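You operate a simulated robot arm through the tools that you are given. There is no shell and no other tool. Be economical: measure what you need, move in short steps, check, and stop when the job is done.

Carry out the task below with a simulated robot arm. There is one attempt and no reset: what you move stays moved.

TASK
Blow the docked mould dry at 10, then 20, then 30 psi.
Fine: turn the pressure knob back to 0.

Only the result counts: the job must be done as asked and must still hold three seconds after the hand-in. Knocking over, shifting, dropping, spilling or breaking anything else fails it.

THE ROBOT
A 7-joint arm with a two-finger parallel gripper, fixed in place. Base frame: the origin is at the foot of the arm, x ahead of it, y to its left, z up; the work surface is at about z = 0.004. Units: m, degrees, N and s.
With the tool pointing down near the work surface it reaches from about 0.24 to 0.62 m from the base axis. Its first joint turns from -66.0 to 66.0 degrees. Payload 2.6 kg.
The tool frame sits at the grasp point between the pads (the TCP): z along the fingers, y along the line on which they close. The tips reach 0.03 m beyond it. The gripper opens to 0.094 m. The fingers are 0.028 m wide and 0.01 m thick; the gripper's body (0.05 by 0.096 m) begins 0.055 m behind the TCP.
Orientation is that of the tool frame in the base frame, as a unit quaternion [x, y, z, w]. With the fingers straight down and closing along the base's y, the tool's x points along the base's -x, its y along +y and its z along -z.

THE INTERFACE
- The arm moves only by the tool send_rows. Its argument "increments" is a list of rows, each an object (a shift or turn left out is 0, a gripper value left out holds the last) with "dp": the shift along the base's x, y, z in cm, a list of three; "dr": the turn, a rotation vector about the base's x, y, z in rad, a list of three; "fingers": the finger opening in cm, from 0 to 9.4. In form: [{"dp": [tx, ty, tz], "dr": [ax, ay, az], "fingers": fingers}, ...]. A call has 1 to 12 rows; each row is the pose to reach, as a shift and turn from the pose commanded when the call began. A row lasts 0.2 s, in which the tool goes at most 0.05 m and 8.6 degrees; a call with a longer step from one row to the next is refused whole, and so is a gripper value outside its range. A pose out of reach is approached as far as the arm can. The call stops where the force on the tool passes 40 N (or 10 N more than at its start, if that is more) or the arm is blocked; 0.2 s more then pass. The fingers move at their own pace (about 0.072 m/s each) and stop on an object; they squeeze with about 41 N. The grip force told is the motor's: it shows also when the fingers shut on nothing. Time passes only in rows, and 0.2 s behind the last, so rows that repeat a pose let the fingers close. The reply holds the time, the measured pose of the TCP, the force on the tool along the base axes, the opening and the grip force, in the units named above and with some noise.
- Cameras (640 x 400 px; columns grow to the right, rows downward): "scene" is fixed at [0.0537, 0.4474, 0.5717]; the picture's right is [-0.59, -0.81, 0.00], its down [-0.40, 0.29, -0.87] and it looks along [0.70, -0.51, -0.49] (base axes); focal length 328 px, centre (320, 200). "wrist" rides on the gripper at [0.076, 0.014, -0.102] in the tool frame; the picture's right is [-0.18, 0.98, 0.00], its down [-0.75, -0.14, -0.64] and it looks along [-0.63, -0.12, 0.77] (tool axes); focal length 243 px, centre (320, 200). There is no depth. A picture from a camera that has moved, and an enlarged one, comes with that camera's place and axes in the base frame and with its lens.
- snapshot(camera): a new picture of that camera. No time passes.
- close_up(camera, box): a new picture of the part [left, top, right, bottom] of that camera's present view, enlarged. No time passes.
- finish_job(): hands the job in; it is judged then, once.

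Go step by step. Nothing tells you positions but the pictures and the camera data: compare them with the known pose of the tool, close in by small moves and look again before you grip or let go. The budget is 120 turns and 68 pictures, counting those below and the enlarged ones. Unless the task says otherwise, let go and move clear before handing in, and close with one line.

The tools are called as a command line: name --argument value ..., lists and objects as JSON in quotes. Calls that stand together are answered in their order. send_rows: Moves the arm, as the interface text tells. Its arguments: {"type":"object","properties":{"increments":{"type":"array"}},"required":["increments"]} The other tools are called the same way: snapshot (camera) takes a picture; close_up (camera, box) takes an enlarged picture of a part of a camera's view; finish_job () hands the job in.

At the start:

```text
t: 0.0
ee_pos: [0.34, 0.1235, 0.365]
ee_rot: [-0.001, 1.0, 0.0, 0.0]
force: [-0.3, -0.3, 0.1]
width: 0.0939
gripper_force: 0.1
```

scene: 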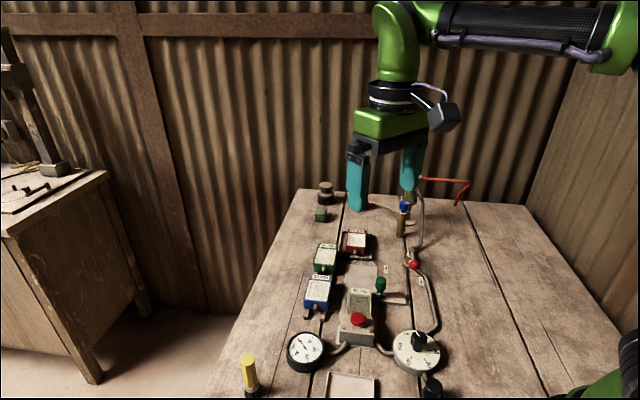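
wrist: 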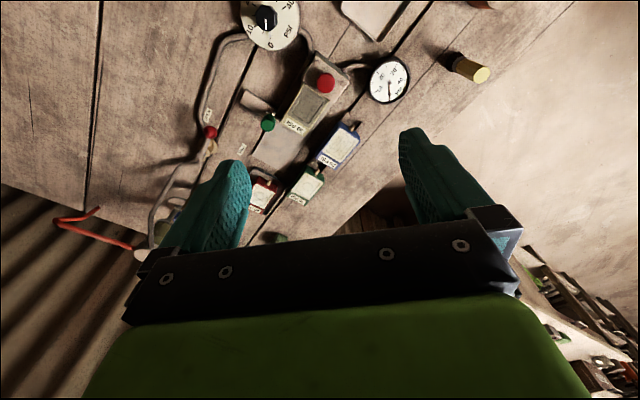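

I see a bench with a dial knob, a gauge, some coloured blocks and a docked box with a red button. I'll look closer first to work out what everything is.

close_up --camera "scene" --box '[270, 310, 450, 400]'

close_up --camera "scene" --box '[290, 220, 450, 320]'

close_up --camera "wrist" --box '[200, 0, 420, 137]'

close_up --camera "wrist" --box '[180, 80, 400, 240]'

```text
3.56 times, centred on (360, 355) of scene
camera zoom: at [0.0537, 0.4474, 0.5717], right [-0.59, -0.81, 0.0], down [-0.4, 0.29, -0.87], along [0.7, -0.51, -0.49], focal length 1168 px, centre (178, -351)
```

zoom: 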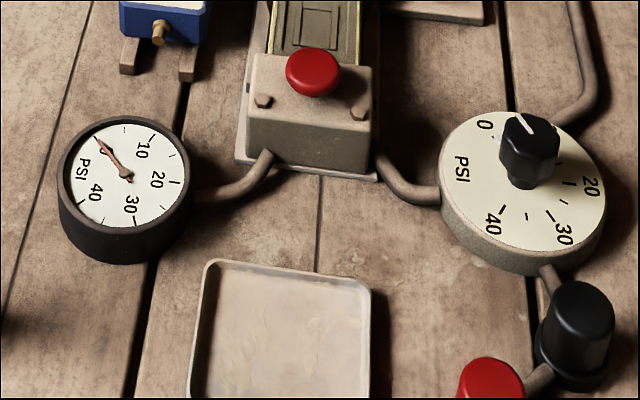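

```text
4.00 times, centred on (370, 270) of scene
camera zoom: at [0.0537, 0.4474, 0.5717], right [-0.59, -0.81, 0.0], down [-0.4, 0.29, -0.87], along [0.7, -0.51, -0.49], focal length 1314 px, centre (120, -80)
```

zoom: 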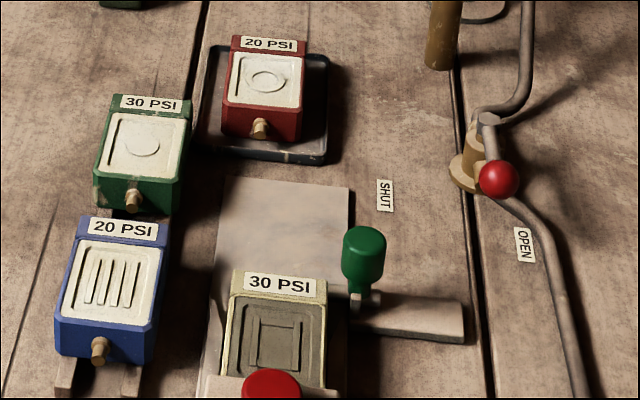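

```text
2.91 times, centred on (310, 68) of wrist
camera zoom: at [0.2629, 0.1375, 0.4672], right [0.18, 0.98, 0.0], down [0.75, -0.14, 0.64], along [0.63, -0.12, -0.77], focal length 706 px, centre (349, 582)
```

zoom: 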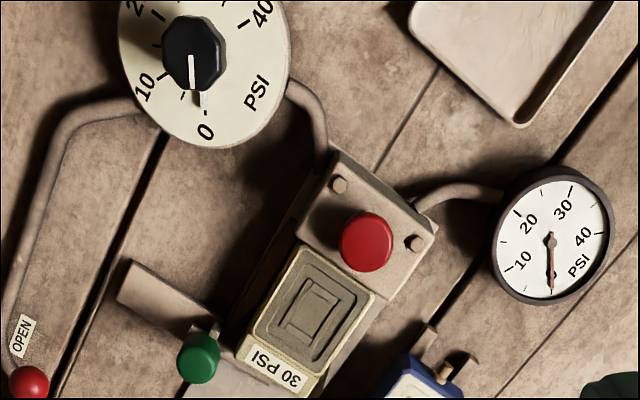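

```text
2.50 times, centred on (290, 160) of wrist
camera zoom: at [0.2629, 0.1375, 0.4672], right [0.18, 0.98, 0.0], down [0.75, -0.14, 0.64], along [0.63, -0.12, -0.77], focal length 606 px, centre (395, 300)
```

zoom: 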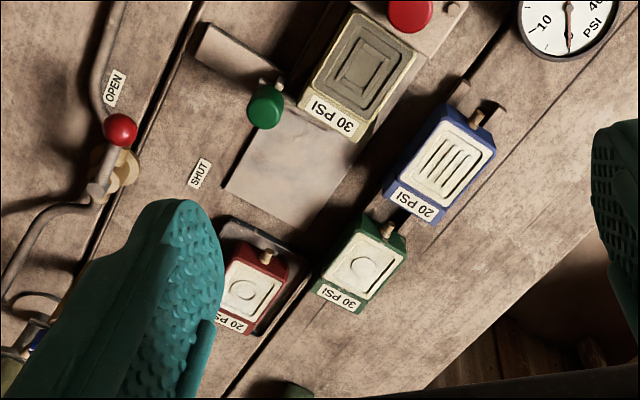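

The knob should be near (0.274, 0.058), with its top at z≈0.05, and the red button near (0.368, 0.125, 0.05). I'll move above the knob and look again.

send_rows --increments '[{"dp": [-1.6, -1.6, -4]}, {"dp": [-3.3, -3.2, -8], "fingers": 6}, {"dp": [-5, -4.8, -12], "fingers": 6}, {"dp": [-6.6, -6.5, -15.5], "fingers": 6}, {"dp": [-6.6, -6.5, -15.5], "fingers": 6}]'

snapshot --camera "wrist"

snapshot --camera "scene"

```text
t: 1.2
ee_pos: [0.2748, 0.057, 0.2078]
ee_rot: [0.0, 1.0, 0.0, -0.001]
force: [0.4, 0.9, 0.8]
width: 0.06
gripper_force: 0.0
```

```text
61 pictures are left
camera wrist: at [0.1974, 0.0715, 0.3106], right [0.18, 0.98, 0.0], down [0.75, -0.14, 0.64], along [0.63, -0.12, -0.77], focal length 243 px, centre (320, 200)
```

wrist: 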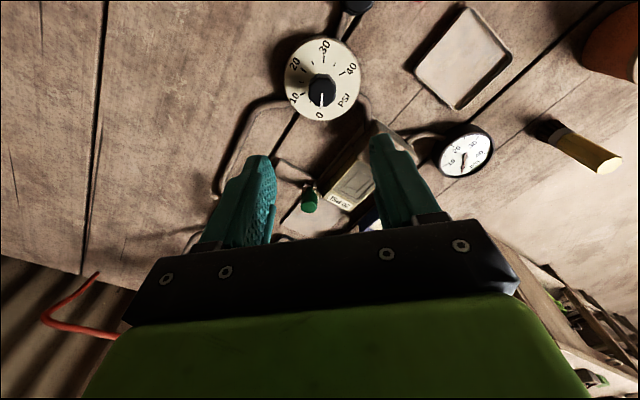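

```text
60 pictures are left
```

scene: 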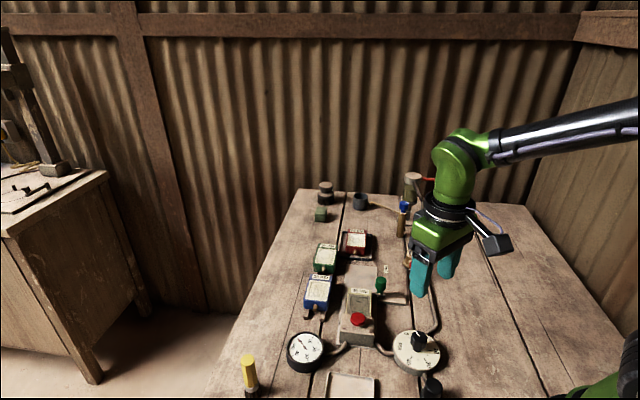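

close_up --camera "wrist" --box '[260, 10, 420, 110]'

close_up --camera "wrist" --box '[280, 110, 480, 235]'

```text
4.00 times, centred on (340, 60) of wrist
camera zoom: at [0.1974, 0.0715, 0.3106], right [0.18, 0.98, 0.0], down [0.75, -0.14, 0.64], along [0.63, -0.12, -0.77], focal length 970 px, centre (240, 760)
```

zoom: 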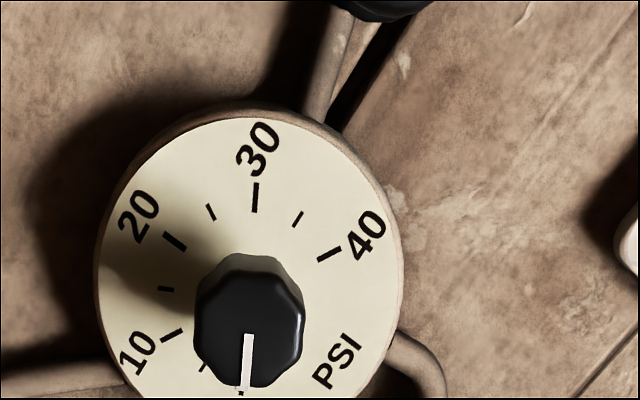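

```text
3.20 times, centred on (380, 172) of wrist
camera zoom: at [0.1974, 0.0715, 0.3106], right [0.18, 0.98, 0.0], down [0.75, -0.14, 0.64], along [0.63, -0.12, -0.77], focal length 776 px, centre (128, 288)
```

zoom: 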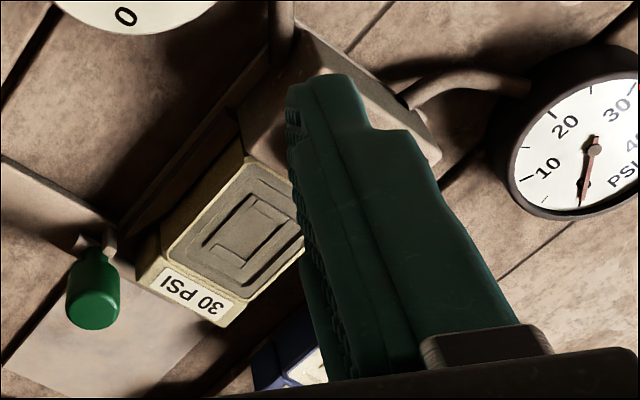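

The dial runs clockwise at 60° per 10 psi, with 0 at about -15°, 10 at -75°, 20 at -135° and 30 at -195°. Its axis is near (0.270, 0.060). Next I'll yaw +30° and come down partway.

send_rows --increments '[{"dp": [-0.1, 0, -2], "dr": [0, 0, 0.131]}, {"dp": [-0.2, 0.1, -4], "dr": [0, 0, 0.262]}, {"dp": [-0.3, 0.2, -6], "dr": [0, 0, 0.393]}, {"dp": [-0.4, 0.2, -8], "dr": [0, 0, 0.5236]}, {"dp": [-0.4, 0.2, -10.5], "dr": [0, 0, 0.5236]}, {"dp": [-0.4, 0.2, -10.5], "dr": [0, 0, 0.5236]}]'

snapshot --camera "wrist"

close_up --camera "scene" --box '[350, 280, 510, 380]'

```text
t: 2.6
ee_pos: [0.2695, 0.0588, 0.1041]
ee_rot: [-0.26, 0.966, 0.0, 0.0]
force: [0.3, 0.9, 0.1]
width: 0.0597
gripper_force: 0.1
```

```text
57 pictures are left
camera wrist: at [0.1964, 0.0337, 0.2068], right [-0.33, 0.94, 0.0], down [0.72, 0.26, 0.64], along [0.61, 0.21, -0.77], focal length 243 px, centre (320, 200)
```

wrist: 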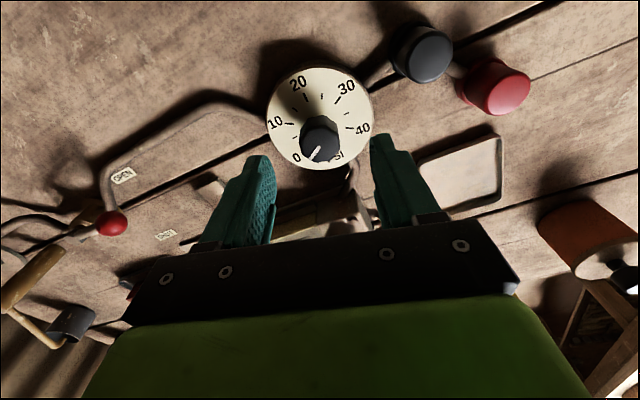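

```text
4.00 times, centred on (430, 330) of scene
camera zoom: at [0.0537, 0.4474, 0.5717], right [-0.59, -0.81, 0.0], down [-0.4, 0.29, -0.87], along [0.7, -0.51, -0.49], focal length 1314 px, centre (-120, -320)
```

zoom: 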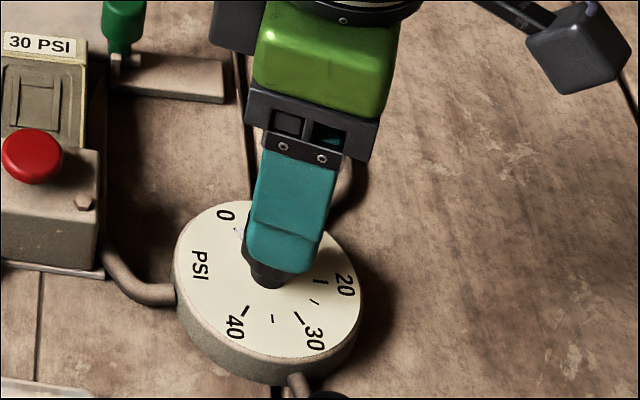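

The knob looks centred between the fingers. I'll shift slightly back, come down around it and look before gripping.

send_rows --increments '[{"dp": [-0.2, -0.1, -1.5]}, {"dp": [-0.2, -0.1, -3]}, {"dp": [-0.2, -0.1, -3.9]}, {"dp": [-0.2, -0.1, -3.9]}]'

snapshot --camera "wrist"

close_up --camera "scene" --box '[350, 280, 510, 380]'

```text
t: 3.6
ee_pos: [0.2683, 0.0587, 0.0658]
ee_rot: [-0.259, 0.966, -0.001, 0.0]
force: [-0.4, 0.2, 0.5]
width: 0.0599
gripper_force: 0.1
```

```text
55 pictures are left
camera wrist: at [0.1946, 0.0326, 0.1683], right [-0.33, 0.94, 0.0], down [0.72, 0.25, 0.64], along [0.61, 0.21, -0.77], focal length 243 px, centre (320, 200)
```

wrist: 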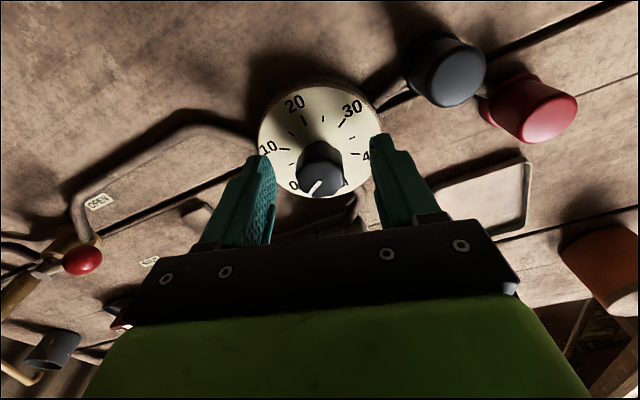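

```text
4.00 times, centred on (430, 330) of scene
camera zoom: at [0.0537, 0.4474, 0.5717], right [-0.59, -0.81, 0.0], down [-0.4, 0.29, -0.87], along [0.7, -0.51, -0.49], focal length 1314 px, centre (-120, -320)
```

zoom: 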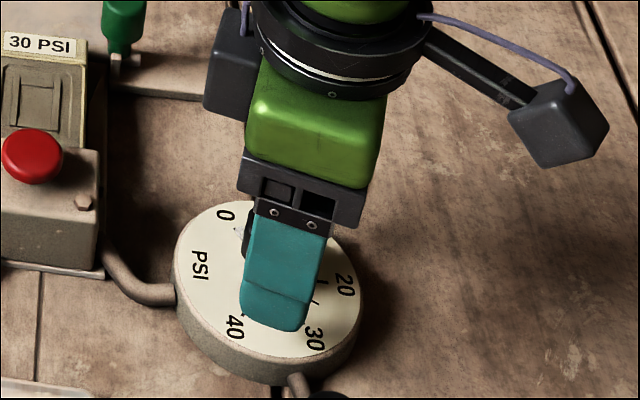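

close_up --camera "wrist" --box '[240, 80, 400, 200]'

```text
3.33 times, centred on (320, 140) of wrist
camera zoom: at [0.1946, 0.0326, 0.1683], right [-0.33, 0.94, 0.0], down [0.72, 0.25, 0.64], along [0.61, 0.21, -0.77], focal length 809 px, centre (320, 400)
```

zoom: 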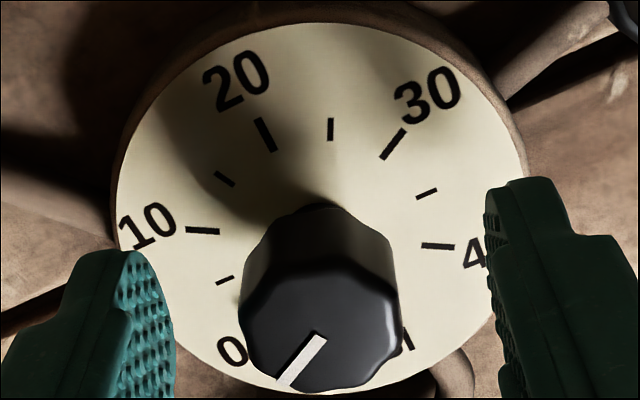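

It is well centred, so I'll go down 3 mm and close.

send_rows --increments '[{"dp": [0, 0, -0.3], "fingers": 4}, {"dp": [0, 0, -0.3], "fingers": 2}, {"dp": [0, 0, -0.3], "fingers": 1.5}, {"dp": [0, 0, -0.3], "fingers": 1.5}, {"dp": [0, 0, -0.3], "fingers": 1.5}]'

```text
t: 4.8
ee_pos: [0.269, 0.0586, 0.0626]
ee_rot: [-0.259, 0.966, -0.001, 0.002]
force: [4.1, -14.1, 0.7]
width: 0.0287
gripper_force: 44.8
```

send_rows --increments '[{"dp": [0.05, -0.1, 0]}, {"dp": [0.05, -0.1, 0]}]'

```text
t: 5.4
ee_pos: [0.2674, 0.0575, 0.0621]
ee_rot: [-0.259, 0.966, 0.0, 0.0]
force: [4.3, -7.8, -2.7]
width: 0.0291
gripper_force: 45.4
```

send_rows --increments '[{"dp": [0.06, -0.1, 0]}, {"dp": [0.06, -0.1, 0], "dr": [0, 0, -0.131]}, {"dp": [0.06, -0.1, 0], "dr": [0, 0, -0.262]}, {"dp": [0.06, -0.1, 0], "dr": [0, 0, -0.393]}, {"dp": [0.06, -0.1, 0], "dr": [0, 0, -0.524]}, {"dp": [0.06, -0.1, 0], "dr": [0, 0, -0.524]}]'

snapshot --camera "wrist"

close_up --camera "scene" --box '[270, 280, 450, 400]'

```text
t: 6.8
ee_pos: [0.2677, 0.0598, 0.0612]
ee_rot: [-0.002, 1.0, 0.002, -0.001]
force: [-1.4, 2.2, -0.1]
width: 0.0288
gripper_force: 44.7
stopped in row 6: the force on the tool passed its limit (the readings are from after the stop); the commanded pose is now the measured one
```

```text
52 pictures are left
camera wrist: at [0.1914, 0.0737, 0.1655], right [0.18, 0.98, 0.0], down [0.76, -0.14, 0.64], along [0.63, -0.11, -0.77], focal length 243 px, centre (320, 200)
```

wrist: 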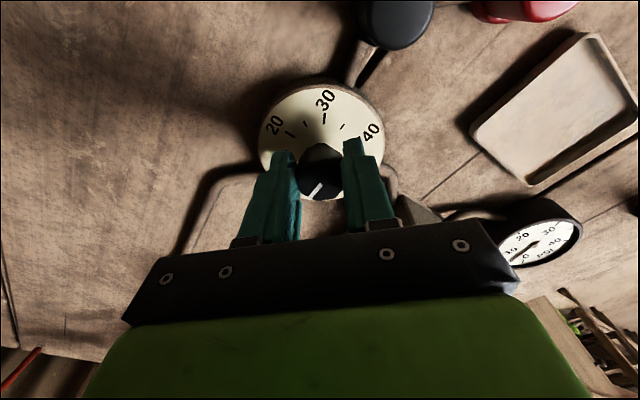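

```text
3.33 times, centred on (360, 340) of scene
camera zoom: at [0.0537, 0.4473, 0.5717], right [-0.59, -0.81, 0.0], down [-0.4, 0.29, -0.87], along [0.7, -0.51, -0.49], focal length 1095 px, centre (187, -267)
```

zoom: 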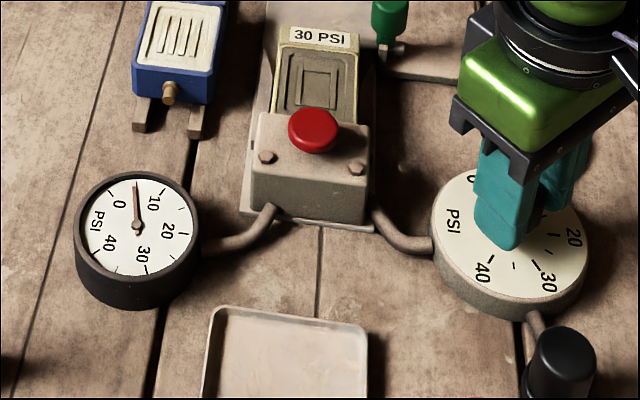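

The gauge follows the knob live, at about 5 psi after 30°. I'll continue with another -30°.

send_rows --increments '[{"dr": [0, 0, -0.1]}, {"dr": [0, 0, -0.2]}, {"dr": [0, 0, -0.3]}, {"dr": [0, 0, -0.4]}, {"dr": [0, 0, -0.524]}, {"dr": [0, 0, -0.524]}]'

close_up --camera "scene" --box '[270, 280, 450, 400]'

```text
t: 8.0
ee_pos: [0.2677, 0.0613, 0.0626]
ee_rot: [0.251, 0.968, 0.003, 0.0]
force: [2.0, 2.6, -2.4]
width: 0.0291
gripper_force: 45.2
stopped in row 6: the force on the tool passed its limit (the readings are from after the stop); the commanded pose is now the measured one
```

```text
3.33 times, centred on (360, 340) of scene
camera zoom: at [0.0537, 0.4473, 0.5717], right [-0.59, -0.81, 0.0], down [-0.4, 0.29, -0.87], along [0.7, -0.51, -0.49], focal length 1095 px, centre (187, -267)
```

zoom: 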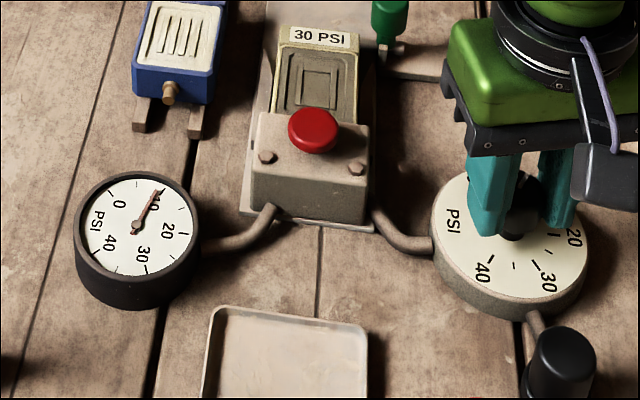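

close_up --camera "scene" --box '[285, 328, 333, 376]'

close_up --camera "wrist" --box '[240, 80, 400, 200]'

```text
8.33 times, centred on (309, 352) of scene
camera zoom: at [0.0537, 0.4473, 0.5717], right [-0.59, -0.81, 0.0], down [-0.4, 0.29, -0.87], along [0.7, -0.51, -0.49], focal length 2737 px, centre (412, -1067)
```

zoom: 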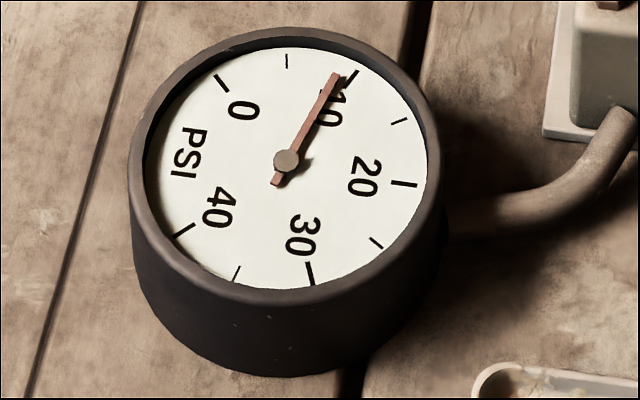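

```text
3.33 times, centred on (320, 140) of wrist
camera zoom: at [0.2082, 0.1109, 0.1656], right [0.64, 0.77, 0.01], down [0.59, -0.49, 0.64], along [0.49, -0.41, -0.77], focal length 809 px, centre (320, 400)
```

zoom: 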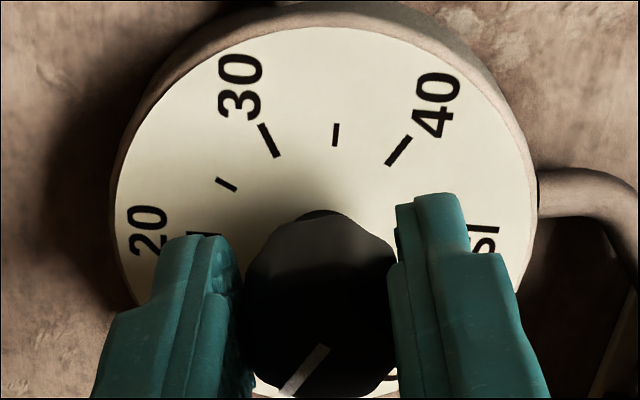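

The needle reads about 9.2, so I'll nudge the knob a few degrees more.

send_rows --increments '[{"dr": [0, 0, -0.04]}, {"dr": [0, 0, -0.07]}, {"dr": [0, 0, -0.07]}]'

close_up --camera "scene" --box '[285, 328, 333, 376]'

```text
t: 8.8
ee_pos: [0.2697, 0.0623, 0.0634]
ee_rot: [0.285, 0.958, 0.004, 0.001]
force: [12.6, 10.3, -16.5]
width: 0.029
gripper_force: 45.1
```

```text
8.33 times, centred on (309, 352) of scene
camera zoom: at [0.0537, 0.4474, 0.5717], right [-0.59, -0.81, 0.0], down [-0.4, 0.29, -0.87], along [0.7, -0.51, -0.49], focal length 2737 px, centre (412, -1067)
```

zoom: 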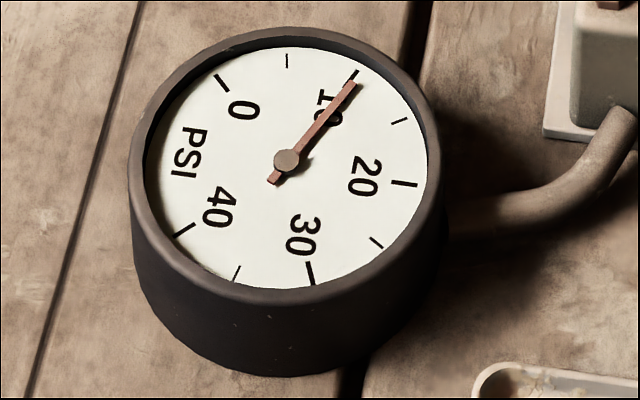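

It's on 10. I'll release, go straight up and check.

send_rows --increments '[{"fingers": 3.5}, {"fingers": 6}, {"fingers": 6}, {"dp": [0, 0, 3]}, {"dp": [0, 0, 6]}, {"dp": [0, 0, 8]}, {"dp": [0, 0, 8]}]'

close_up --camera "scene" --box '[285, 328, 333, 376]'

snapshot --camera "wrist"

```text
t: 10.4
ee_pos: [0.2685, 0.0615, 0.1415]
ee_rot: [0.286, 0.958, 0.002, 0.0]
force: [0.4, 0.6, -0.4]
width: 0.0598
gripper_force: 0.0
```

```text
8.33 times, centred on (309, 352) of scene
camera zoom: at [0.0537, 0.4474, 0.5717], right [-0.59, -0.81, 0.0], down [-0.4, 0.29, -0.87], along [0.7, -0.51, -0.49], focal length 2737 px, centre (412, -1067)
```

zoom: 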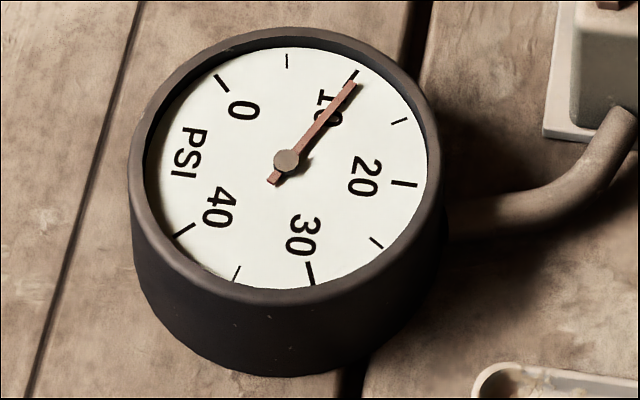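

```text
45 pictures are left
camera wrist: at [0.2117, 0.115, 0.2443], right [0.69, 0.72, 0.01], down [0.55, -0.53, 0.64], along [0.47, -0.44, -0.77], focal length 243 px, centre (320, 200)
```

wrist: 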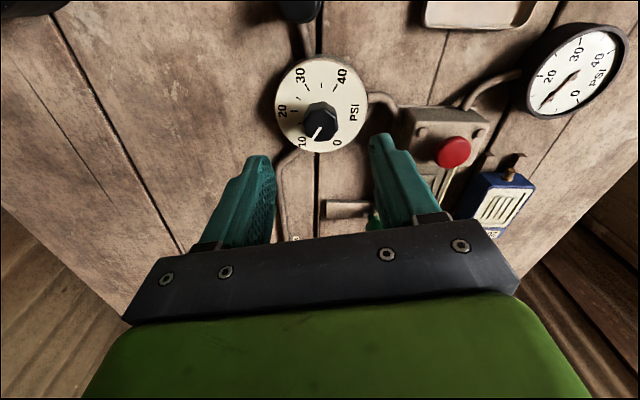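

The gauge holds at 10 after release. Next I'll go above the red button near (0.369, 0.126) with the fingers closed.

send_rows --increments '[{"dp": [2.5, 1.6, 0], "fingers": 0}, {"dp": [5, 3.2, 0], "fingers": 0}, {"dp": [7.5, 4.8, 0], "fingers": 0}, {"dp": [10.1, 6.4, 0], "fingers": 0}, {"dp": [10.1, 6.4, -3], "fingers": 0}, {"dp": [10.1, 6.4, -3], "fingers": 0}]'

snapshot --camera "wrist"

close_up --camera "scene" --box '[270, 260, 430, 380]'

```text
t: 11.8
ee_pos: [0.3684, 0.1264, 0.1117]
ee_rot: [0.286, 0.958, 0.003, 0.0]
force: [-0.1, 0.0, 0.5]
width: 0.0
gripper_force: 32.6
```

```text
44 pictures are left
camera wrist: at [0.3124, 0.1797, 0.2144], right [0.69, 0.72, 0.01], down [0.55, -0.53, 0.64], along [0.46, -0.44, -0.77], focal length 243 px, centre (320, 200)
```

wrist: 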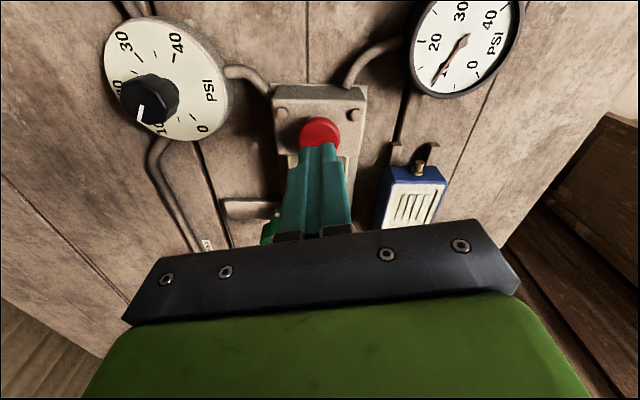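

```text
3.33 times, centred on (350, 320) of scene
camera zoom: at [0.0537, 0.4474, 0.5717], right [-0.59, -0.81, 0.0], down [-0.4, 0.29, -0.87], along [0.7, -0.51, -0.49], focal length 1095 px, centre (220, -200)
```

zoom: 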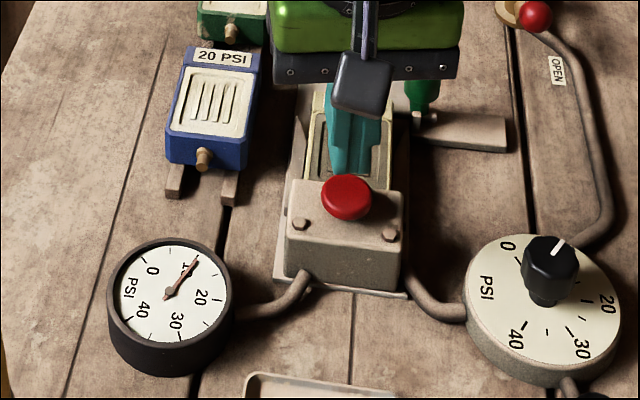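

send_rows --increments '[{"dp": [-0.4, 0.3, -0.5]}, {"dp": [-0.4, 0.3, -1.2]}, {"dp": [-0.4, 0.3, -1.8]}, {"dp": [-0.4, 0.3, -1.8]}]'

close_up --camera "scene" --box '[270, 260, 430, 380]'

```text
t: 12.8
ee_pos: [0.3647, 0.1293, 0.0933]
ee_rot: [0.285, 0.958, 0.002, 0.0]
force: [0.1, -0.3, 0.5]
width: 0.0
gripper_force: 32.5
```

```text
3.33 times, centred on (350, 320) of scene
camera zoom: at [0.0537, 0.4474, 0.5717], right [-0.59, -0.81, 0.0], down [-0.4, 0.29, -0.87], along [0.7, -0.51, -0.49], focal length 1095 px, centre (220, -200)
```

zoom: 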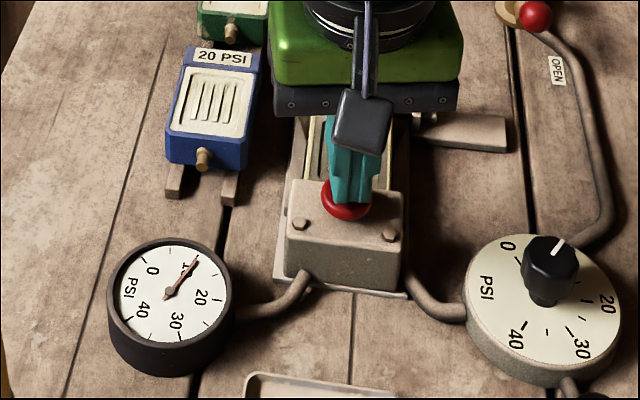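

send_rows --increments '[{"dp": [0, 0.1, -0.2]}, {"dp": [0, 0.1, -0.4]}, {"dp": [0, 0.1, -0.6]}, {"dp": [0, 0.1, -0.8]}, {"dp": [0, 0.1, -1.0]}, {"dp": [0, 0.1, -1.2]}, {"dp": [0, 0.1, -1.4]}, {"dp": [0, 0.1, -1.4]}]'

close_up --camera "scene" --box '[270, 260, 430, 380]'

```text
t: 14.6
ee_pos: [0.3655, 0.1298, 0.0813]
ee_rot: [0.284, 0.959, 0.003, 0.001]
force: [-1.9, -1.3, 15.7]
width: 0.0003
gripper_force: 33.2
```

```text
3.33 times, centred on (350, 320) of scene
camera zoom: at [0.0536, 0.4473, 0.5717], right [-0.59, -0.81, 0.0], down [-0.4, 0.29, -0.87], along [0.7, -0.51, -0.49], focal length 1095 px, centre (220, -200)
```

zoom: 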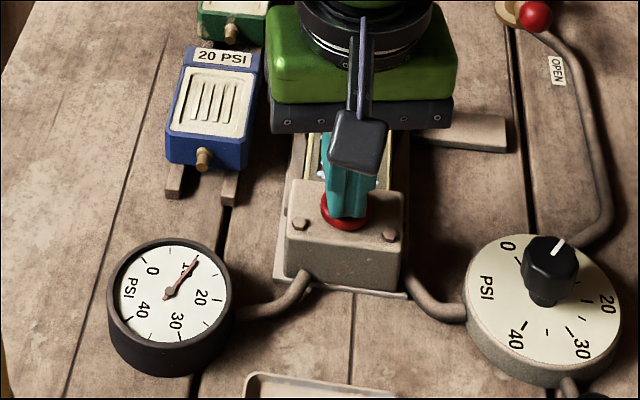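

close_up --camera "scene" --box '[335, 280, 385, 345]'

send_rows --increments '[{"dp": [0, 0, -0.1]}, {"dp": [0, 0, -0.1]}, {"dp": [0, 0, -0.1]}, {"dp": [0, 0, -0.1]}, {"dp": [0, 0, -0.1]}, {"dp": [0, 0, -0.1]}]'

close_up --camera "scene" --box '[335, 280, 385, 345]'

```text
6.15 times, centred on (360, 312) of scene
camera zoom: at [0.0536, 0.4473, 0.5717], right [-0.59, -0.81, 0.0], down [-0.4, 0.29, -0.87], along [0.7, -0.51, -0.49], focal length 2021 px, centre (74, -492)
```

zoom: 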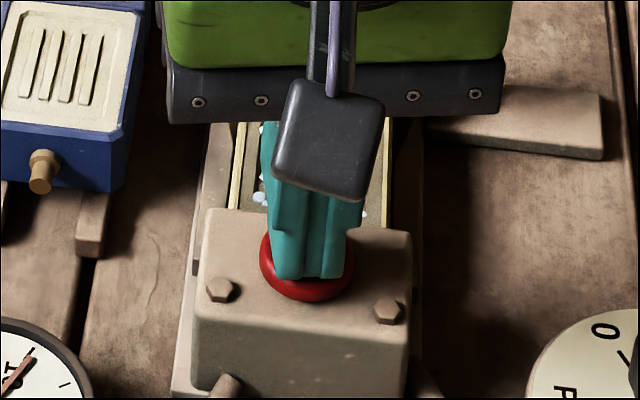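

```text
t: 16.0
ee_pos: [0.366, 0.1311, 0.0808]
ee_rot: [0.285, 0.959, 0.004, 0.001]
force: [-0.3, 0.4, 25.8]
width: 0.0
gripper_force: 32.8
```

```text
6.15 times, centred on (360, 312) of scene
camera zoom: at [0.0535, 0.4473, 0.5717], right [-0.59, -0.81, 0.0], down [-0.4, 0.29, -0.87], along [0.7, -0.51, -0.49], focal length 2021 px, centre (74, -492)
```

zoom: 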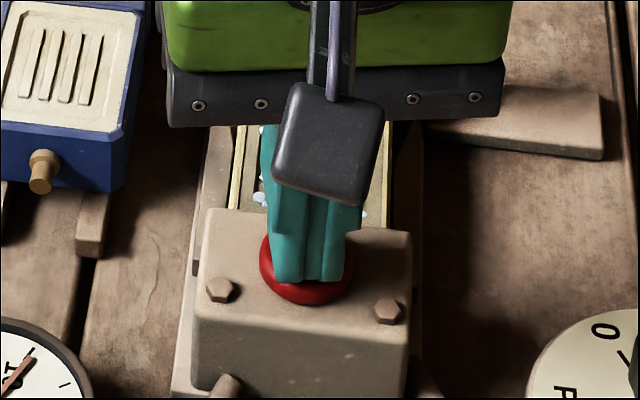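

Droplets are showing on the mould, so the air is blowing. I'll lift off and look at the mould.

send_rows --increments '[{"dp": [0, 0, -0.1]}, {"dp": [0, 0, -0.1]}, {"dp": [0, 0, -0.1]}, {"dp": [0, 0, 1]}, {"dp": [0, 0, 4]}, {"dp": [0, -3, 6]}, {"dp": [-3, -5, 6]}, {"dp": [-6, -5, 6]}, {"dp": [-10, -6.8, 6]}, {"dp": [-10, -6.8, 6]}]'

close_up --camera "scene" --box '[270, 260, 430, 380]'

```text
t: 18.2
ee_pos: [0.2658, 0.0619, 0.1399]
ee_rot: [0.285, 0.959, 0.002, 0.0]
force: [0.3, 0.5, 0.1]
width: 0.0
gripper_force: 32.4
```

```text
3.33 times, centred on (350, 320) of scene
camera zoom: at [0.0536, 0.4474, 0.5717], right [-0.59, -0.81, 0.0], down [-0.4, 0.29, -0.87], along [0.7, -0.51, -0.49], focal length 1095 px, centre (220, -200)
```

zoom: 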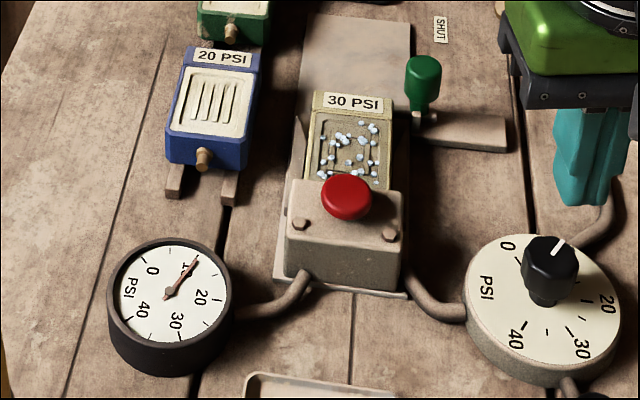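

The 10 psi stage worked. I'll regrip the knob with the axis refined to about (0.2712, 0.0594) and the yaw around +12°.

send_rows --increments '[{"dp": [0.2, -0.1, 0], "dr": [0, 0, 0.131], "fingers": 6}, {"dp": [0.5, -0.25, 0], "dr": [0, 0, 0.262], "fingers": 6}, {"dp": [0.5, -0.25, 0], "dr": [0, 0, 0.393], "fingers": 6}, {"dp": [0.5, -0.25, 0], "dr": [0, 0, 0.524], "fingers": 6}, {"dp": [0.5, -0.25, 0], "dr": [0, 0, 0.655], "fingers": 6}, {"dp": [0.5, -0.25, 0], "dr": [0, 0, 0.785], "fingers": 6}, {"dp": [0.5, -0.25, -3], "dr": [0, 0, 0.785], "fingers": 6}, {"dp": [0.5, -0.25, -6], "dr": [0, 0, 0.785], "fingers": 6}, {"dp": [0.5, -0.25, -7.7], "dr": [0, 0, 0.785], "fingers": 6}, {"dp": [0.5, -0.25, -7.7], "dr": [0, 0, 0.785], "fingers": 6}]'

close_up --camera "wrist" --box '[240, 80, 400, 200]'

```text
t: 20.4
ee_pos: [0.2697, 0.0588, 0.062]
ee_rot: [-0.104, 0.995, 0.003, -0.001]
force: [-0.1, -0.5, -0.1]
width: 0.06
gripper_force: 0.0
```

```text
3.33 times, centred on (320, 140) of wrist
camera zoom: at [0.1917, 0.0565, 0.1657], right [-0.02, 1.0, 0.01], down [0.77, 0.01, 0.64], along [0.64, 0.02, -0.77], focal length 809 px, centre (320, 400)
```

zoom: 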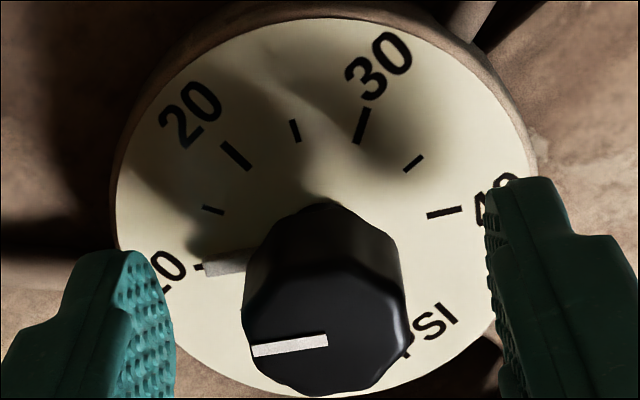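

send_rows --increments '[{"fingers": 4}, {"fingers": 2}, {"fingers": 1.5}, {"fingers": 1.5}, {"fingers": 1.5}]'

```text
t: 21.6
ee_pos: [0.2698, 0.0606, 0.0627]
ee_rot: [-0.104, 0.995, 0.004, -0.002]
force: [-0.4, 12.0, -8.0]
width: 0.0294
gripper_force: 44.5
```

send_rows --increments '[{"dp": [0, 0.15, 0.05]}, {"dp": [0, 0.15, 0.05], "dr": [0, 0, -0.131]}, {"dp": [0, 0.15, 0.05], "dr": [0, 0, -0.262]}, {"dp": [0, 0.15, 0.05], "dr": [0, 0, -0.393]}, {"dp": [0, 0.15, 0.05], "dr": [0, 0, -0.524]}, {"dp": [0, 0.15, 0.05], "dr": [0, 0, -0.524]}]'

```text
t: 23.0
ee_pos: [0.2697, 0.0611, 0.0632]
ee_rot: [0.158, 0.987, 0.003, -0.002]
force: [-1.0, 7.5, -13.0]
width: 0.0296
gripper_force: 44.3
```

send_rows --increments '[{"dp": [0, 0.1, 0.1], "dr": [0, 0, -0.1]}, {"dp": [0, 0.1, 0.1], "dr": [0, 0, -0.2]}, {"dp": [0, 0.1, 0.1], "dr": [0, 0, -0.3]}, {"dp": [0, 0.1, 0.1], "dr": [0, 0, -0.4]}, {"dp": [0, 0.1, 0.1], "dr": [0, 0, -0.52]}, {"dp": [0, 0.1, 0.1], "dr": [0, 0, -0.52]}]'

close_up --camera "scene" --box '[285, 328, 333, 376]'

```text
t: 24.5
ee_pos: [0.2697, 0.0626, 0.0638]
ee_rot: [0.408, 0.913, 0.003, 0.0]
force: [3.9, -0.4, -4.5]
width: 0.0296
gripper_force: 44.9
stopped in row 6: the force on the tool passed its limit (the readings are from after the stop); the commanded pose is now the measured one
```

```text
8.33 times, centred on (309, 352) of scene
camera zoom: at [0.0537, 0.4474, 0.5717], right [-0.59, -0.81, 0.0], down [-0.4, 0.29, -0.87], along [0.7, -0.51, -0.49], focal length 2737 px, centre (412, -1067)
```

zoom: 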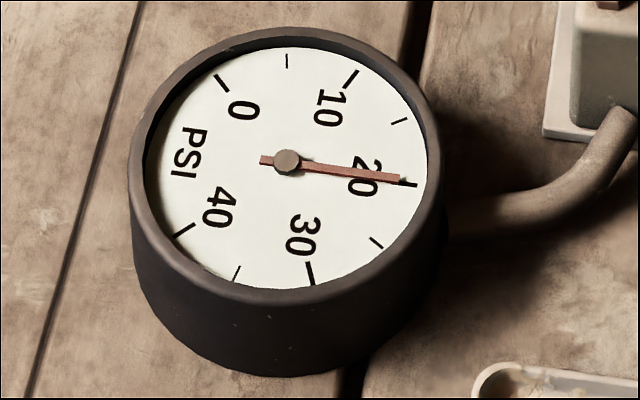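

It's on 20. I'll release, lift, move over the button and press.

send_rows --increments '[{"fingers": 3.5}, {"fingers": 6}, {"fingers": 6}, {"dp": [0, 0, 3]}, {"dp": [0, 0, 6]}, {"dp": [0, 0, 7], "fingers": 0}, {"dp": [2.5, 1.8, 7], "fingers": 0}, {"dp": [5, 3.6, 7], "fingers": 0}, {"dp": [7.5, 5.3, 7], "fingers": 0}, {"dp": [9.6, 6.8, 7], "fingers": 0}, {"dp": [9.6, 6.8, 5], "fingers": 0}, {"dp": [9.6, 6.8, 3.2], "fingers": 0}]'

close_up --camera "scene" --box '[270, 260, 430, 380]'

```text
t: 27.1
ee_pos: [0.3662, 0.1313, 0.097]
ee_rot: [0.407, 0.913, 0.003, 0.001]
force: [0.4, -0.2, -0.4]
width: 0.0002
gripper_force: 32.6
```

```text
3.33 times, centred on (350, 320) of scene
camera zoom: at [0.0537, 0.4474, 0.5717], right [-0.59, -0.81, 0.0], down [-0.4, 0.29, -0.87], along [0.7, -0.51, -0.49], focal length 1095 px, centre (220, -200)
```

zoom: 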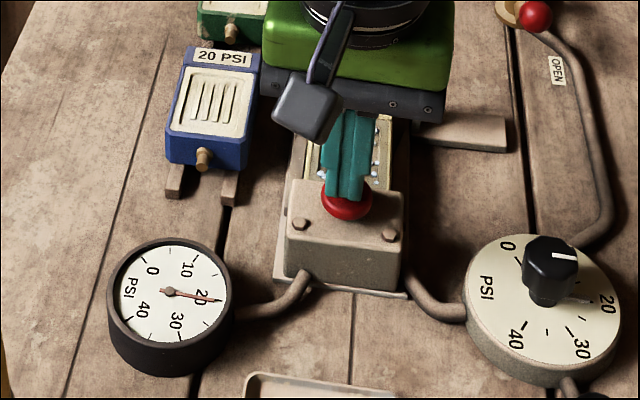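

send_rows --increments '[{"dp": [0, 0, -0.4]}, {"dp": [0, 0, -0.8]}, {"dp": [0, 0, -1.2]}, {"dp": [0, 0, -1.5]}, {"dp": [0, 0, -1.7]}, {"dp": [0, 0, -1.75]}, {"dp": [0, 0, -1.75]}, {"dp": [0, 0, -1.75]}, {"dp": [0, 0, -1.75]}, {"dp": [0, 0, -1.75]}, {"dp": [0, 0, -1.75]}, {"dp": [0, 0, -1.75]}]'

send_rows --increments '[{"dp": [0, 0, 0]}, {"dp": [0, 0, 0]}, {"dp": [0, 0, 0]}, {"dp": [0, 0, 2]}, {"dp": [0, 0, 5]}, {"dp": [-2, -3, 6.2]}, {"dp": [-5, -5, 6.2]}, {"dp": [-9, -6, 6.2]}, {"dp": [-9.6, -7, 6.2]}, {"dp": [-9.6, -7, 6.2]}]'

close_up --camera "scene" --box '[270, 260, 430, 380]'

```text
t: 29.7
ee_pos: [0.367, 0.13, 0.08]
ee_rot: [0.407, 0.914, 0.005, 0.002]
force: [0.4, 2.8, 26.3]
width: 0.0001
gripper_force: 32.3
```

```text
t: 31.9
ee_pos: [0.2697, 0.0604, 0.1422]
ee_rot: [0.408, 0.913, 0.004, 0.0]
force: [-0.1, 0.4, 0.5]
width: 0.0
gripper_force: 33.1
```

```text
3.33 times, centred on (350, 320) of scene
camera zoom: at [0.0536, 0.4474, 0.5717], right [-0.59, -0.81, 0.0], down [-0.4, 0.29, -0.87], along [0.7, -0.51, -0.49], focal length 1095 px, centre (220, -200)
```

zoom: 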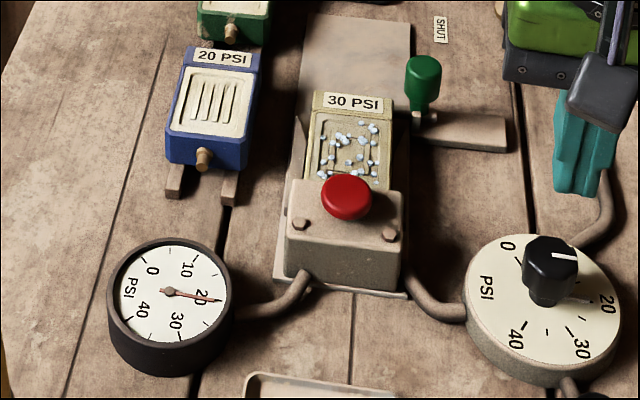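

close_up --camera "scene" --box '[335, 280, 385, 345]'

```text
6.15 times, centred on (360, 312) of scene
camera zoom: at [0.0536, 0.4474, 0.5717], right [-0.59, -0.81, 0.0], down [-0.4, 0.29, -0.87], along [0.7, -0.51, -0.49], focal length 2021 px, centre (74, -492)
```

zoom: 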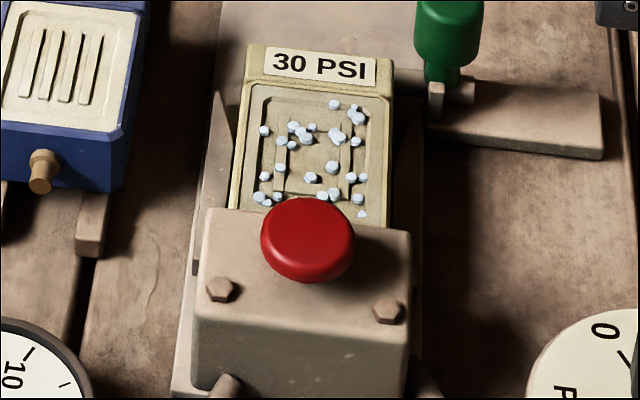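

The mould is drying paler. I'll regrip for the turn to 30.

send_rows --increments '[{"dr": [0, 0, 0.137], "fingers": 6}, {"dr": [0, 0, 0.273], "fingers": 6}, {"dr": [0, 0, 0.41], "fingers": 6}, {"dr": [0, 0, 0.547], "fingers": 6}, {"dr": [0, 0, 0.684], "fingers": 6}, {"dp": [0.1, 0, 0], "dr": [0, 0, 0.82], "fingers": 6}, {"dp": [0.1, 0, -3], "dr": [0, 0, 0.82], "fingers": 6}, {"dp": [0.1, 0, -6], "dr": [0, 0, 0.82], "fingers": 6}, {"dp": [0.1, 0, -7.9], "dr": [0, 0, 0.82], "fingers": 6}, {"dp": [0.1, 0, -7.9], "dr": [0, 0, 0.82], "fingers": 6}]'

send_rows --increments '[{"fingers": 4}, {"fingers": 2}, {"fingers": 1.5}, {"fingers": 1.5}, {"fingers": 1.5}]'

close_up --camera "scene" --box '[285, 328, 333, 376]'

```text
t: 34.1
ee_pos: [0.2713, 0.0596, 0.0619]
ee_rot: [0.009, 1.0, 0.003, -0.001]
force: [0.3, -1.8, -0.4]
width: 0.0599
gripper_force: 0.0
```

```text
t: 35.3
ee_pos: [0.271, 0.0602, 0.0625]
ee_rot: [0.01, 1.0, 0.003, -0.001]
force: [0.1, 8.5, -7.1]
width: 0.029
gripper_force: 45.0
```

```text
8.33 times, centred on (309, 352) of scene
camera zoom: at [0.0537, 0.4474, 0.5717], right [-0.59, -0.81, 0.0], down [-0.4, 0.29, -0.87], along [0.7, -0.51, -0.49], focal length 2737 px, centre (412, -1067)
```

zoom: 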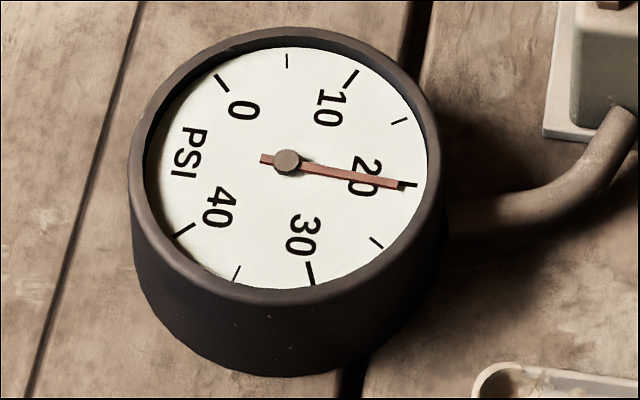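

send_rows --increments '[{"dp": [0, 0.1, 0.1]}, {"dp": [0, 0.1, 0.1], "dr": [0, 0, -0.131]}, {"dp": [0, 0.1, 0.1], "dr": [0, 0, -0.262]}, {"dp": [0, 0.1, 0.1], "dr": [0, 0, -0.393]}, {"dp": [0, 0.1, 0.1], "dr": [0, 0, -0.524]}, {"dp": [0, 0.1, 0.1], "dr": [0, 0, -0.524]}]'

send_rows --increments '[{"dp": [0, 0.1, 0.1], "dr": [0, 0, -0.1]}, {"dp": [0, 0.1, 0.1], "dr": [0, 0, -0.2]}, {"dp": [0, 0.1, 0.1], "dr": [0, 0, -0.3]}, {"dp": [0, 0.1, 0.1], "dr": [0, 0, -0.4]}, {"dp": [0, 0.1, 0.1], "dr": [0, 0, -0.45]}]'

close_up --camera "scene" --box '[285, 328, 333, 376]'

```text
t: 36.7
ee_pos: [0.2712, 0.0617, 0.0639]
ee_rot: [0.269, 0.963, 0.003, 0.0]
force: [1.0, -3.0, 6.3]
width: 0.0286
gripper_force: 45.3
```

```text
t: 37.9
ee_pos: [0.2712, 0.0619, 0.0632]
ee_rot: [0.478, 0.879, 0.003, 0.002]
force: [16.4, -14.6, -32.7]
width: 0.0292
gripper_force: 45.1
```

```text
8.33 times, centred on (309, 352) of scene
camera zoom: at [0.0538, 0.4474, 0.5716], right [-0.59, -0.81, 0.0], down [-0.4, 0.29, -0.87], along [0.7, -0.51, -0.49], focal length 2737 px, centre (412, -1067)
```

zoom: 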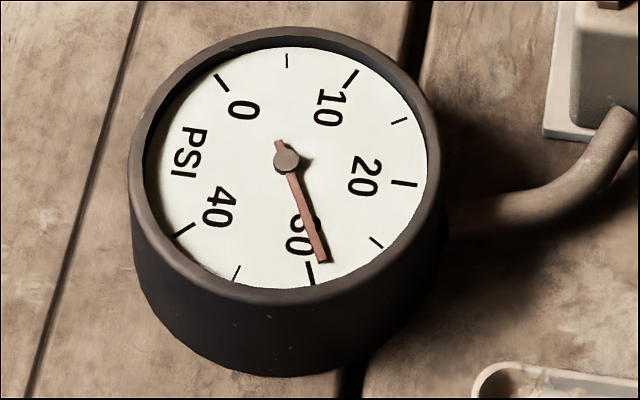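

Needle reads about 29.1. I'll relieve the forces and turn about 5° more.

send_rows --increments '[{"dp": [0.1, -0.1, -0.2], "dr": [0, 0, -0.03]}, {"dp": [0.1, -0.1, -0.2], "dr": [0, 0, -0.08]}, {"dp": [0.1, -0.1, -0.2], "dr": [0, 0, -0.08]}]'

close_up --camera "scene" --box '[285, 328, 333, 376]'

```text
t: 38.7
ee_pos: [0.2704, 0.0611, 0.063]
ee_rot: [0.512, 0.859, 0.004, 0.0]
force: [-12.1, -4.3, 39.4]
width: 0.0289
gripper_force: 45.1
```

```text
8.33 times, centred on (309, 352) of scene
camera zoom: at [0.0535, 0.4474, 0.5717], right [-0.59, -0.81, 0.0], down [-0.4, 0.29, -0.87], along [0.7, -0.51, -0.49], focal length 2737 px, centre (412, -1067)
```

zoom: 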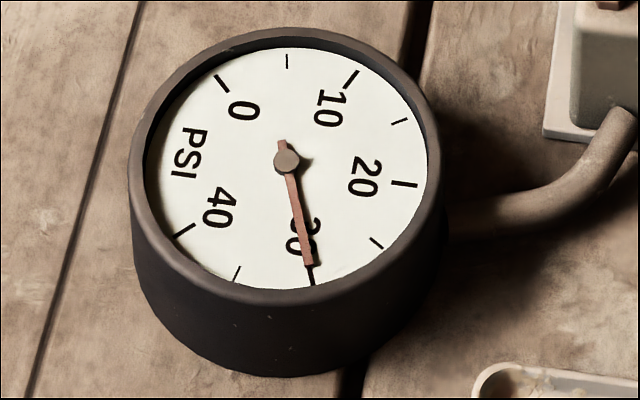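

On 30. I'll release and go to the button.

send_rows --increments '[{"dp": [0, 0, 0.1], "fingers": 3.5}, {"dp": [0, 0, 0.1], "fingers": 6}, {"dp": [0, 0, 0.1], "fingers": 6}, {"dp": [0, 0, 3]}, {"dp": [0, 0, 6]}, {"dp": [0, 0, 7], "fingers": 0}, {"dp": [2.5, 1.8, 7], "fingers": 0}, {"dp": [5, 3.6, 7], "fingers": 0}, {"dp": [7.5, 5.3, 7], "fingers": 0}, {"dp": [9.5, 6.9, 7], "fingers": 0}, {"dp": [9.5, 6.9, 5], "fingers": 0}, {"dp": [9.5, 6.9, 3.5], "fingers": 0}]'

close_up --camera "scene" --box '[270, 260, 430, 380]'

close_up --camera "scene" --box '[285, 328, 333, 376]'

```text
t: 41.3
ee_pos: [0.3664, 0.1312, 0.0969]
ee_rot: [0.511, 0.859, 0.004, 0.001]
force: [0.4, -0.4, -0.5]
width: 0.0001
gripper_force: 33.3
```

```text
3.33 times, centred on (350, 320) of scene
camera zoom: at [0.0537, 0.4474, 0.5717], right [-0.59, -0.81, 0.0], down [-0.4, 0.29, -0.87], along [0.7, -0.51, -0.49], focal length 1095 px, centre (220, -200)
```

zoom: 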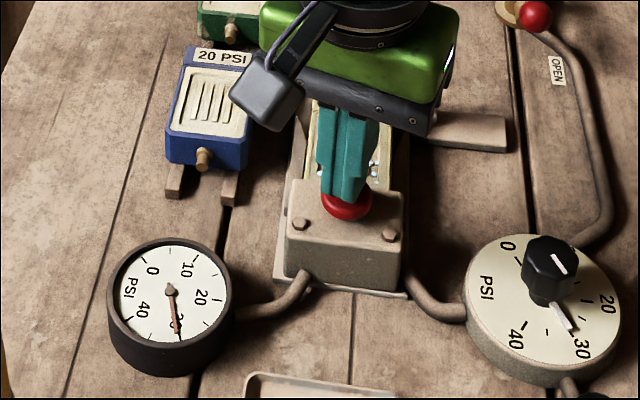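

```text
8.33 times, centred on (309, 352) of scene
camera zoom: at [0.0537, 0.4474, 0.5717], right [-0.59, -0.81, 0.0], down [-0.4, 0.29, -0.87], along [0.7, -0.51, -0.49], focal length 2737 px, centre (412, -1067)
```

zoom: 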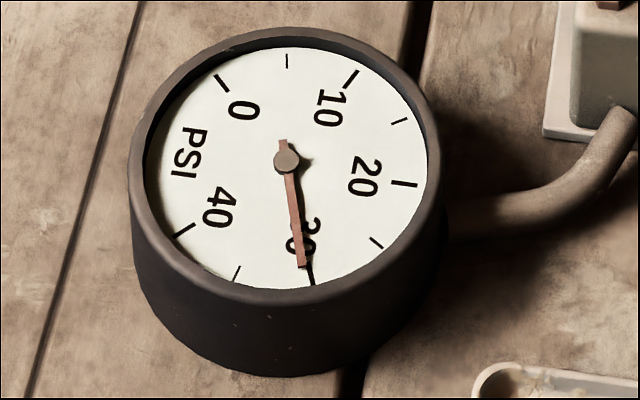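

close_up --camera "scene" --box '[385, 325, 449, 377]'

```text
7.69 times, centred on (417, 351) of scene
camera zoom: at [0.0537, 0.4474, 0.5717], right [-0.59, -0.81, 0.0], down [-0.4, 0.29, -0.87], along [0.7, -0.51, -0.49], focal length 2527 px, centre (-426, -962)
```

zoom: 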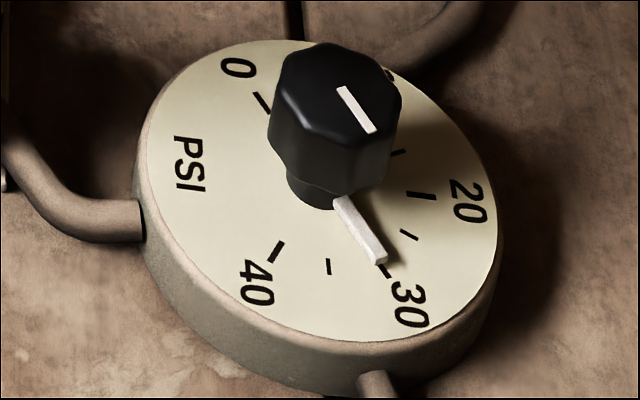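

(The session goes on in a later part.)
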